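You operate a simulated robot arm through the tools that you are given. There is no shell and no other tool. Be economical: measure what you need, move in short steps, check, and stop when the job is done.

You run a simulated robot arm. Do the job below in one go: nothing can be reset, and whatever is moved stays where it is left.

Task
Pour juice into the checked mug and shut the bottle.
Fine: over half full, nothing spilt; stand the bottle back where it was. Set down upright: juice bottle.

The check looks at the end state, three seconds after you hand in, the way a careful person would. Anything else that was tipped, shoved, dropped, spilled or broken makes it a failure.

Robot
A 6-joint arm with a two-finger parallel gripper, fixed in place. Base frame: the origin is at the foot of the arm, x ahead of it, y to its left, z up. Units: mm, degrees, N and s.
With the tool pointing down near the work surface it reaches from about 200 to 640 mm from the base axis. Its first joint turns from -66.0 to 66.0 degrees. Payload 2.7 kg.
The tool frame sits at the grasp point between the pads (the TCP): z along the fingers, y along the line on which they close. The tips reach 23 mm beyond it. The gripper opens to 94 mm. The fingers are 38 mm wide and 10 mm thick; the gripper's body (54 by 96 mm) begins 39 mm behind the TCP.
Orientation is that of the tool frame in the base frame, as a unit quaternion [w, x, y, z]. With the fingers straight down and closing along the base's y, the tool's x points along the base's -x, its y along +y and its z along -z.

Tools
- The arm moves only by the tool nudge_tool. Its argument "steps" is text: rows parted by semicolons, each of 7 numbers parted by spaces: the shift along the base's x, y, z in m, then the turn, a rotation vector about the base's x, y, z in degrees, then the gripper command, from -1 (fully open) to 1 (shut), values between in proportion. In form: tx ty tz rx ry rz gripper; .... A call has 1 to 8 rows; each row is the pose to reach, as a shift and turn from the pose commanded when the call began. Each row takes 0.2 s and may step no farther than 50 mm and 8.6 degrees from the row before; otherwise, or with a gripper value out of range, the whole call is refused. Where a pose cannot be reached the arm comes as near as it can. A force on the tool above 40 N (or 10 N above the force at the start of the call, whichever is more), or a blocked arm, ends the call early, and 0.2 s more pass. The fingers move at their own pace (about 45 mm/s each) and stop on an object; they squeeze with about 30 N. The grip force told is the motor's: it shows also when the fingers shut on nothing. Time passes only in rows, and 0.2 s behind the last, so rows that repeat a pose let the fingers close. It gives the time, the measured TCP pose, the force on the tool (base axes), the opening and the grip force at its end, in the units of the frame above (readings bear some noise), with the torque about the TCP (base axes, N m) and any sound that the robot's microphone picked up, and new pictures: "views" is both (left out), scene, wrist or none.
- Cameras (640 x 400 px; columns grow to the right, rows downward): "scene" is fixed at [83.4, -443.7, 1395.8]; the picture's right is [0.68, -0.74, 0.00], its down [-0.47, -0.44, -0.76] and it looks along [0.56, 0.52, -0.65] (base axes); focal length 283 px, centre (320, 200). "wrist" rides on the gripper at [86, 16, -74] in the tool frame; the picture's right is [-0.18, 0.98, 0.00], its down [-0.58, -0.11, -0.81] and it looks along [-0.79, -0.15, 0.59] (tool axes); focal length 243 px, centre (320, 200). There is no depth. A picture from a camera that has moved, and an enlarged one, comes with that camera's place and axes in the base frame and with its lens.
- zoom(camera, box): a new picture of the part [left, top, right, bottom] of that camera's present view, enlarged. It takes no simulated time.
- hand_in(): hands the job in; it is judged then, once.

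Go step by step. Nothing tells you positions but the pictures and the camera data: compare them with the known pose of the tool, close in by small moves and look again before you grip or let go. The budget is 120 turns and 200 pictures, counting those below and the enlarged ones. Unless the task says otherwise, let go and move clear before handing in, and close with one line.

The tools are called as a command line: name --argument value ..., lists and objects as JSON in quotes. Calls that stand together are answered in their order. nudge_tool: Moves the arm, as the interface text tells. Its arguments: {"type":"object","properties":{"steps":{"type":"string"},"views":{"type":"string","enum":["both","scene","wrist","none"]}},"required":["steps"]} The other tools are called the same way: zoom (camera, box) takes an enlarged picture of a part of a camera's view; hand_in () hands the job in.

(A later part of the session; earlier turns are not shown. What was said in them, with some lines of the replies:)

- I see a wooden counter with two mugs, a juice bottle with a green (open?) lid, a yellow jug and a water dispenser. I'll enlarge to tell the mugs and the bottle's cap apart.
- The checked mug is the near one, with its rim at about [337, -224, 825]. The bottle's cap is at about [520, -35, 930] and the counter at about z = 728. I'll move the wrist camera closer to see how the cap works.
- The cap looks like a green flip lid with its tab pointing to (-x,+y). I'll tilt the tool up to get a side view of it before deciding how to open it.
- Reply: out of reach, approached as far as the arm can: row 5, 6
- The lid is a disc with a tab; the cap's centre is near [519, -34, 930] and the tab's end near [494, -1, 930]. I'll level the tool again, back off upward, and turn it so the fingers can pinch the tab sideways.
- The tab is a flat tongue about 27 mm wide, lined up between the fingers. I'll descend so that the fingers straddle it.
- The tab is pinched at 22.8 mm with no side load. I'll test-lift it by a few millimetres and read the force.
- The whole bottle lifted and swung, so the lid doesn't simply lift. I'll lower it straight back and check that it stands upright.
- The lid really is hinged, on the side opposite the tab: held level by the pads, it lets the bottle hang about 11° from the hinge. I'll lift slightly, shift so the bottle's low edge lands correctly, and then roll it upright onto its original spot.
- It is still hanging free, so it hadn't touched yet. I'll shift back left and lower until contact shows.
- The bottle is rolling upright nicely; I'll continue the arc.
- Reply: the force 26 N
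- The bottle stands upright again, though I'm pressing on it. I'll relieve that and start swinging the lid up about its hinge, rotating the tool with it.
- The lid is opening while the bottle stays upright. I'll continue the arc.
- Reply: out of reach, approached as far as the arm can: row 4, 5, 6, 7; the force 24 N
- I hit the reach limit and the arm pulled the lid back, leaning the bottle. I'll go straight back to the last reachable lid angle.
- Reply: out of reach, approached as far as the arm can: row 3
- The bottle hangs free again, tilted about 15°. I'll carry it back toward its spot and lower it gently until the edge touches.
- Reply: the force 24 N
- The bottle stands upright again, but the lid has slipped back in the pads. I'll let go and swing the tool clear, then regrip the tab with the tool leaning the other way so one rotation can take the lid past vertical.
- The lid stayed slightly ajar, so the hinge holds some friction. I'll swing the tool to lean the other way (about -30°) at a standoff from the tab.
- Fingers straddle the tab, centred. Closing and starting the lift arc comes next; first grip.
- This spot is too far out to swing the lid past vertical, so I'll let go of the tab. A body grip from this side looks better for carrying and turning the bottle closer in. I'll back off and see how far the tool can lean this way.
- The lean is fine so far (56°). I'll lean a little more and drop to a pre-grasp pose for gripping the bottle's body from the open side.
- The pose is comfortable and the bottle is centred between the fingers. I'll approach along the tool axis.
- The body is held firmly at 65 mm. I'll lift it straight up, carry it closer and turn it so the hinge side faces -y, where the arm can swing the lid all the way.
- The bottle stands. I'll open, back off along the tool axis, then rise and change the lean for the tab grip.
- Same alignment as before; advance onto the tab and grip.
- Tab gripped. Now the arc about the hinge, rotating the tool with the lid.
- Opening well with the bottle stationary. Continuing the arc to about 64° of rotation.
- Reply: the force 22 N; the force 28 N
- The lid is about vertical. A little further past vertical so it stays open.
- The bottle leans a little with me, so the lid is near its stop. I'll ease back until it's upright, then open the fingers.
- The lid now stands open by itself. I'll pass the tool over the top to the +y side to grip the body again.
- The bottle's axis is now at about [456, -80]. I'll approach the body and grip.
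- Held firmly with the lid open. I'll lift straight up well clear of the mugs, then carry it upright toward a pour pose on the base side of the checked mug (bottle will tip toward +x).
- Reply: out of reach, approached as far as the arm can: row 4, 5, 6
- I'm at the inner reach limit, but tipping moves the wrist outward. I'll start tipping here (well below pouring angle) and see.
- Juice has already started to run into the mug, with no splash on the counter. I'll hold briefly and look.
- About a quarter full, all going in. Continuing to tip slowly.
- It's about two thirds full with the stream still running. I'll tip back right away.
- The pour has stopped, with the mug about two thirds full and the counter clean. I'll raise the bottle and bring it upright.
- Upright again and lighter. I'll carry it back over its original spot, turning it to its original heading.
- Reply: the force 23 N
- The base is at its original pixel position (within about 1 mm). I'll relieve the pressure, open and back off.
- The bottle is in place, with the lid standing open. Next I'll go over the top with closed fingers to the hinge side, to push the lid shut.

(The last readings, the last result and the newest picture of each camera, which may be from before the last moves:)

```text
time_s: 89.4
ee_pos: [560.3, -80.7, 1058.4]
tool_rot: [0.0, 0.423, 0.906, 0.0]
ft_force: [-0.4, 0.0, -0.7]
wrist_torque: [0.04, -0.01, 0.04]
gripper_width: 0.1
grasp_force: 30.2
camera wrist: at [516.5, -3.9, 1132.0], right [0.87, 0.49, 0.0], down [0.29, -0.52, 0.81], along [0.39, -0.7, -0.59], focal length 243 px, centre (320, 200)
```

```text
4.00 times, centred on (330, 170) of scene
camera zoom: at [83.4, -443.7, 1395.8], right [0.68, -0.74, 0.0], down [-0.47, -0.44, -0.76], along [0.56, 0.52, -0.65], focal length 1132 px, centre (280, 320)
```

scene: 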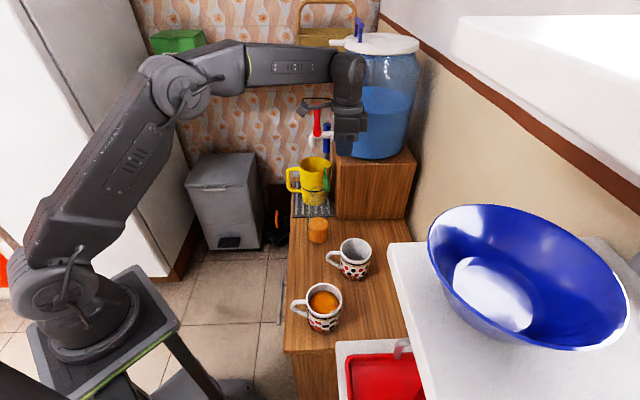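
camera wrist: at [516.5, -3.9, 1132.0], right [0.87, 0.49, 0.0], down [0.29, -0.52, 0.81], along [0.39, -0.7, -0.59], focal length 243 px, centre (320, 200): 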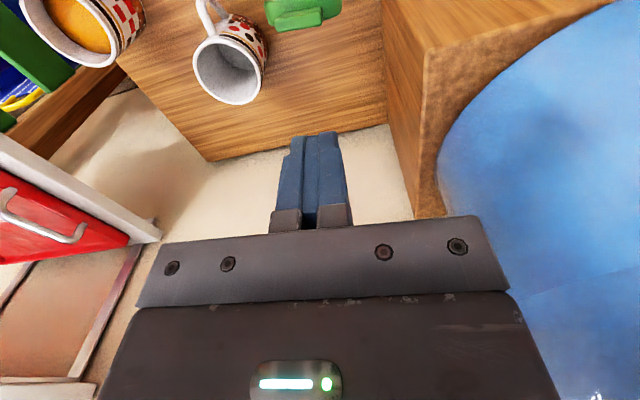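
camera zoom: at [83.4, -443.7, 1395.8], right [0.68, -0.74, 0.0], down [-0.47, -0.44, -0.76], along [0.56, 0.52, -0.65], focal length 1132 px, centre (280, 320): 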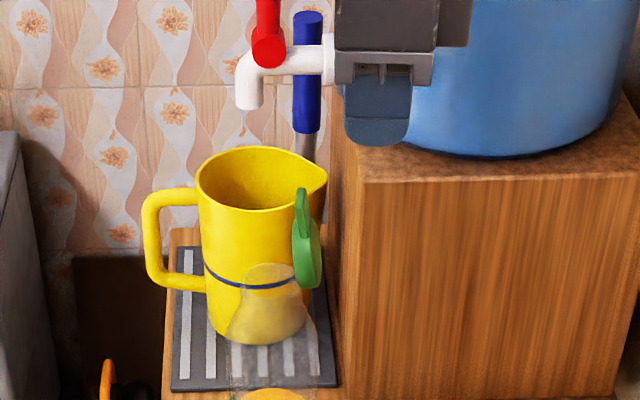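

nudge_tool --steps "0 0 -0.025 0 0 0 1; 0 0 -0.05 0 0 0 1; 0 0 -0.078 0 0 0 1; -0.0065 0.0076 -0.078 0 0 0 1; -0.013 0.0152 -0.078 0 0 0 1; -0.0195 0.0228 -0.078 0 0 0 1; -0.023 0.0266 -0.078 0 0 0 1" --views "scene"

zoom --camera "scene" --box '[280, 150, 370, 250]'

```text
time_s: 91.0
ee_pos: [536.4, -53.4, 980.1]
tool_rot: [-0.001, 0.424, 0.906, 0.001]
ft_force: [-0.6, 0.4, 0.1]
wrist_torque: [0.0, -0.01, -0.02]
gripper_width: 0.0
grasp_force: 29.7
```

scene: 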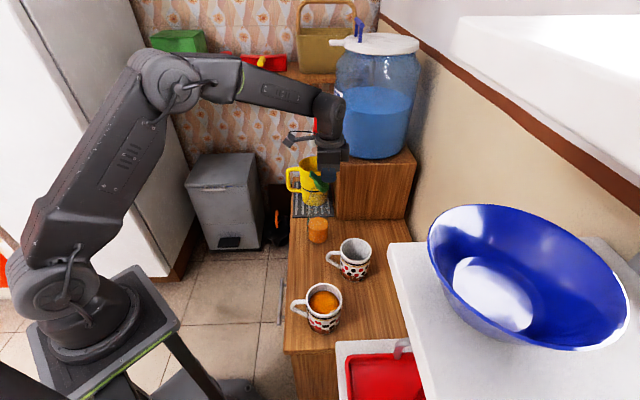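

```text
4.00 times, centred on (325, 200) of scene
camera zoom: at [83.4, -443.7, 1395.8], right [0.68, -0.74, 0.0], down [-0.47, -0.44, -0.76], along [0.56, 0.52, -0.65], focal length 1132 px, centre (300, 200)
```

zoom: 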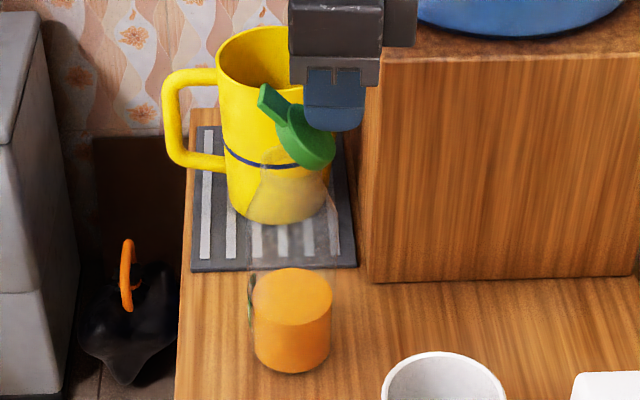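

The lid is swinging over with the bottle undisturbed. I'll continue across and then press down.

nudge_tool --steps "-0.0065 0.0076 0 0 0 0 1; -0.013 0.0152 -0.002 0 0 0 1; -0.0165 0.0193 -0.006 0 0 0 1; -0.0165 0.0193 -0.011 0 0 0 1; -0.0165 0.0193 -0.016 0 0 0 1; -0.0165 0.0193 -0.02 0 0 0 1; -0.0165 0.0193 -0.022 0 0 0 1" --views "scene"

zoom --camera "scene" --box '[280, 150, 370, 250]'

```text
time_s: 92.6
ee_pos: [520.0, -35.6, 959.2]
tool_rot: [0.002, 0.423, 0.906, 0.0]
ft_force: [-2.2, -0.1, 17.0]
wrist_torque: [-0.05, 0.05, 0.01]
gripper_width: 0.1
grasp_force: 30.0
```

scene: 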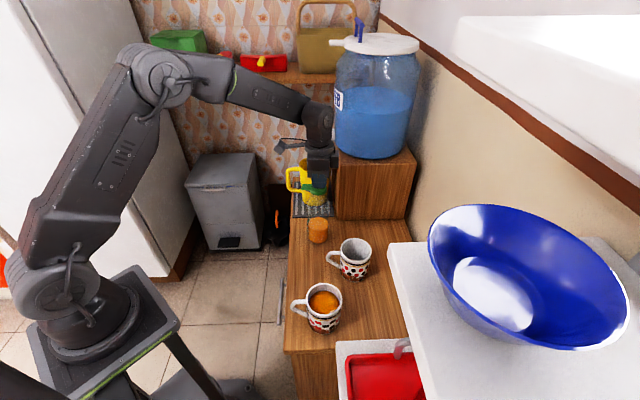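

```text
4.00 times, centred on (325, 200) of scene
camera zoom: at [83.1, -443.7, 1395.9], right [0.68, -0.74, 0.0], down [-0.47, -0.44, -0.76], along [0.56, 0.52, -0.65], focal length 1132 px, centre (300, 200)
```

zoom: 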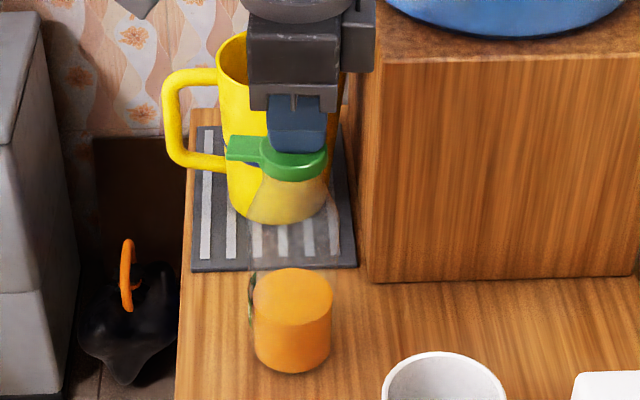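

The lid still looks slightly ajar. I'll shift the pressing edge a little toward the tab and press harder, listening for a click.

nudge_tool --steps "0 0 0.006 0 0 0 1; -0.006 0.007 0.006 0 0 0 1; -0.006 0.007 0.003 0 0 0 1; -0.006 0.007 0 0 0 0 1; -0.006 0.007 -0.002 0 0 0 1; -0.006 0.007 -0.004 0 0 0 1" --views "scene"

zoom --camera "scene" --box '[295, 160, 345, 220]'

```text
time_s: 93.9
ee_pos: [517.4, -28.7, 961.8]
tool_rot: [0.008, 0.422, 0.907, 0.002]
ft_force: [-2.2, -0.3, 8.7]
wrist_torque: [0.03, 0.11, -0.01]
gripper_width: 0.2
grasp_force: 30.2
stopped in row 6: the force on the tool passed its limit at 43 N (the readings are from after the stop); the commanded pose is now the measured one
```

scene: 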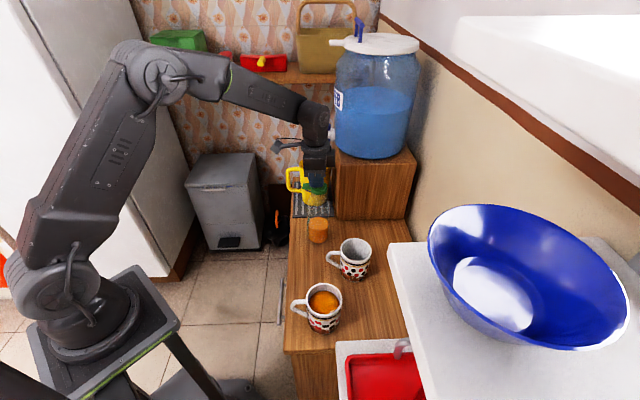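

```text
6.67 times, centred on (320, 190) of scene
camera zoom: at [83.3, -443.7, 1395.8], right [0.68, -0.74, 0.0], down [-0.47, -0.44, -0.76], along [0.56, 0.52, -0.65], focal length 1887 px, centre (320, 267)
```

zoom: 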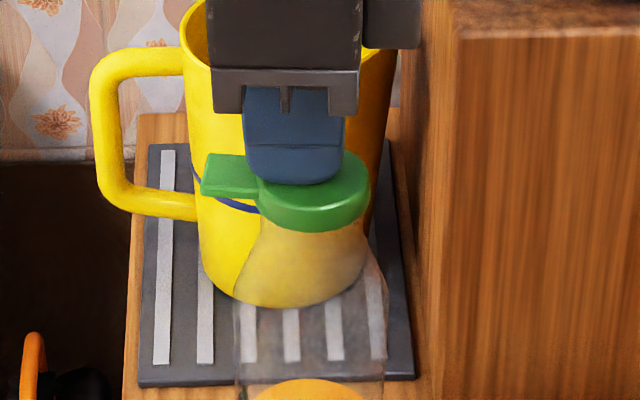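

nudge_tool --steps "0 0 0.02 0 0 0 1; 0 0 0.05 0 0 0 1; 0.01 -0.01 0.1 0 0 0 0.5; 0.0 0.04 0.14 0 0 0 0; -0.02 0.08 0.16 0 0 0 0" --views "both"

zoom --camera "scene" --box '[270, 140, 430, 240]'

zoom --camera "scene" --box '[295, 160, 345, 220]'

```text
refused: row 3 steps farther than a row can; nothing moved
```

```text
4.00 times, centred on (350, 190) of scene
camera zoom: at [83.3, -443.7, 1395.8], right [0.68, -0.74, 0.0], down [-0.47, -0.44, -0.76], along [0.56, 0.52, -0.65], focal length 1132 px, centre (200, 240)
```

zoom: 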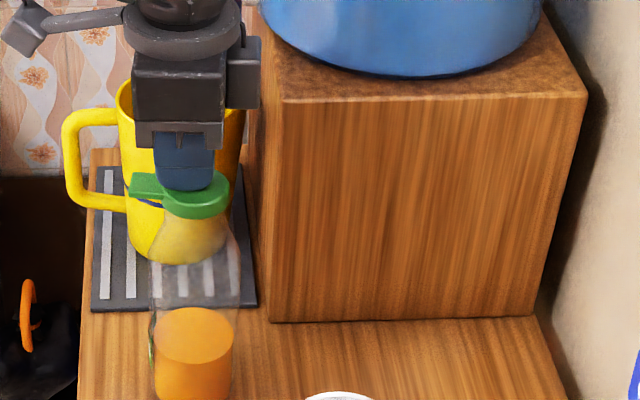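

```text
6.67 times, centred on (320, 190) of scene
camera zoom: at [83.3, -443.7, 1395.8], right [0.68, -0.74, 0.0], down [-0.47, -0.44, -0.76], along [0.56, 0.52, -0.65], focal length 1887 px, centre (320, 267)
```

zoom: 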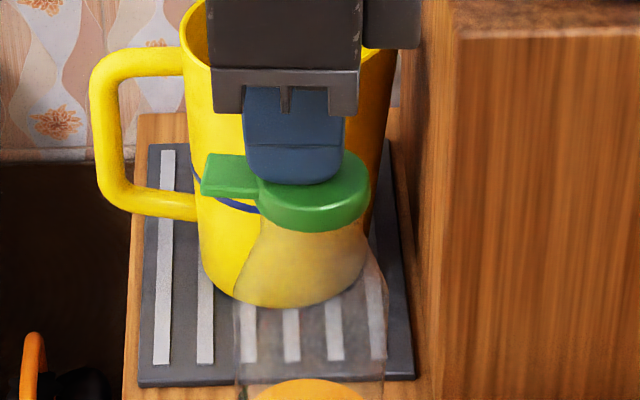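

nudge_tool --steps "0 0 0.02 0 0 0 1; 0 0 0.05 0 0 0 1; 0 0.01 0.09 0 0 0 0.5; 0 0.04 0.12 0 0 0 0; -0.02 0.07 0.14 0 0 0 0; -0.04 0.1 0.14 0 0 0 0" --views "both"

zoom --camera "scene" --box '[270, 140, 430, 240]'

zoom --camera "wrist" --box '[220, 0, 420, 120]'

```text
time_s: 95.3
ee_pos: [477.1, 70.8, 1098.5]
tool_rot: [0.004, 0.423, 0.906, 0.001]
ft_force: [-0.5, -0.7, 0.2]
wrist_torque: [0.01, 0.02, 0.02]
gripper_width: 47.1
grasp_force: 0.0
camera wrist: at [433.0, 148.3, 1172.0], right [0.87, 0.49, 0.01], down [0.28, -0.51, 0.81], along [0.4, -0.7, -0.59], focal length 243 px, centre (320, 200)
```

scene: 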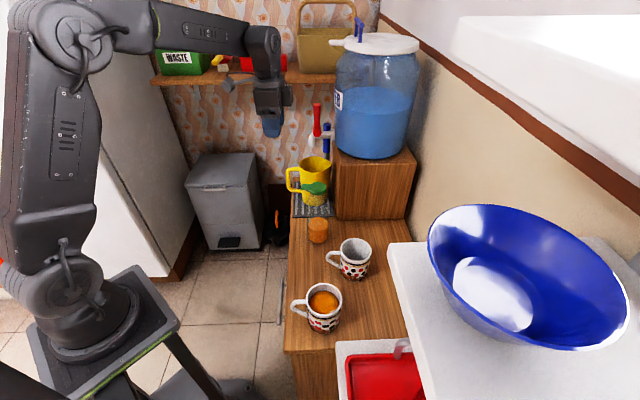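
wrist: 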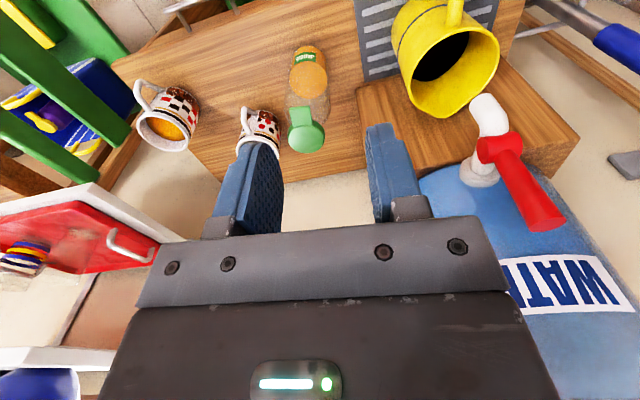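

```text
4.00 times, centred on (350, 190) of scene
camera zoom: at [83.4, -443.7, 1395.8], right [0.68, -0.74, 0.0], down [-0.47, -0.44, -0.76], along [0.56, 0.52, -0.65], focal length 1132 px, centre (200, 240)
```

zoom: 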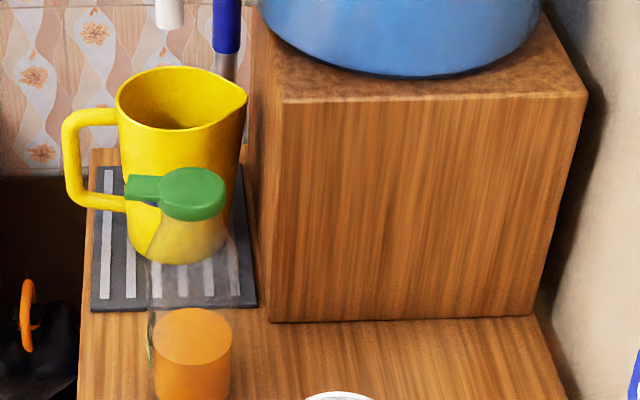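

```text
3.20 times, centred on (320, 60) of wrist
camera zoom: at [433.0, 148.3, 1172.0], right [0.87, 0.49, 0.01], down [0.28, -0.51, 0.81], along [0.4, -0.7, -0.59], focal length 776 px, centre (320, 648)
```

zoom: 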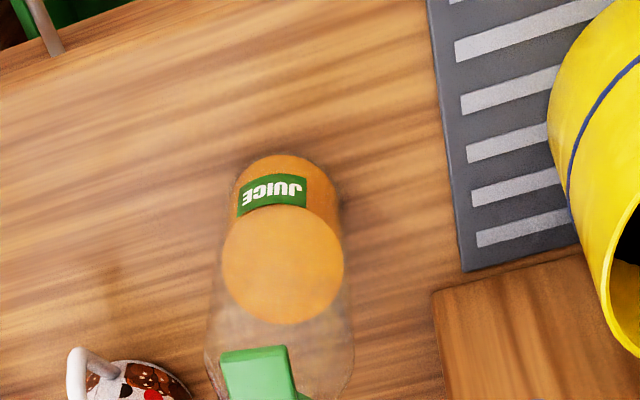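

The lid now matches its initial closed look, and the bottle is within about 2 mm of its spot. A last check of the mugs and counter for spills.

zoom --camera "scene" --box '[270, 220, 410, 350]'

zoom --camera "scene" --box '[295, 160, 345, 250]'

```text
3.08 times, centred on (340, 285) of scene
camera zoom: at [83.4, -443.7, 1395.8], right [0.68, -0.74, 0.0], down [-0.47, -0.44, -0.76], along [0.56, 0.52, -0.65], focal length 871 px, centre (258, -62)
```

zoom: 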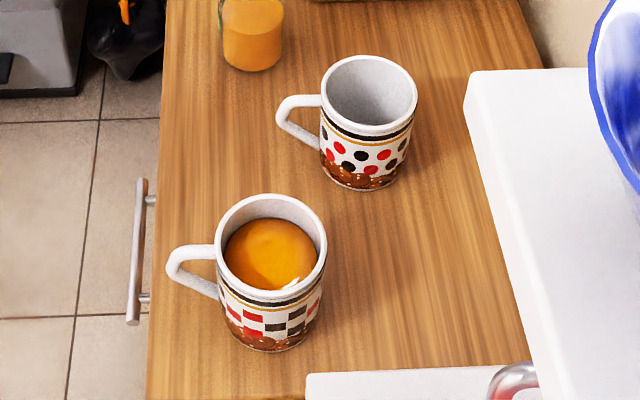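

```text
4.44 times, centred on (320, 205) of scene
camera zoom: at [83.4, -443.7, 1395.8], right [0.68, -0.74, 0.0], down [-0.47, -0.44, -0.76], along [0.56, 0.52, -0.65], focal length 1258 px, centre (320, 178)
```

zoom: 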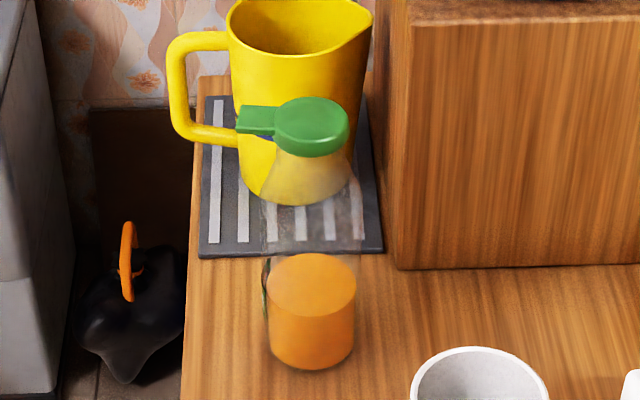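

The checked mug is about two thirds full, the counter is dry, and the bottle stands shut on its spot with the arm clear. Handing in.

hand_in

```text
The job is handed in.
```

The checked mug is about two thirds full and I saw no spills. The juice bottle is shut and standing upright within about 2 mm of where it started.
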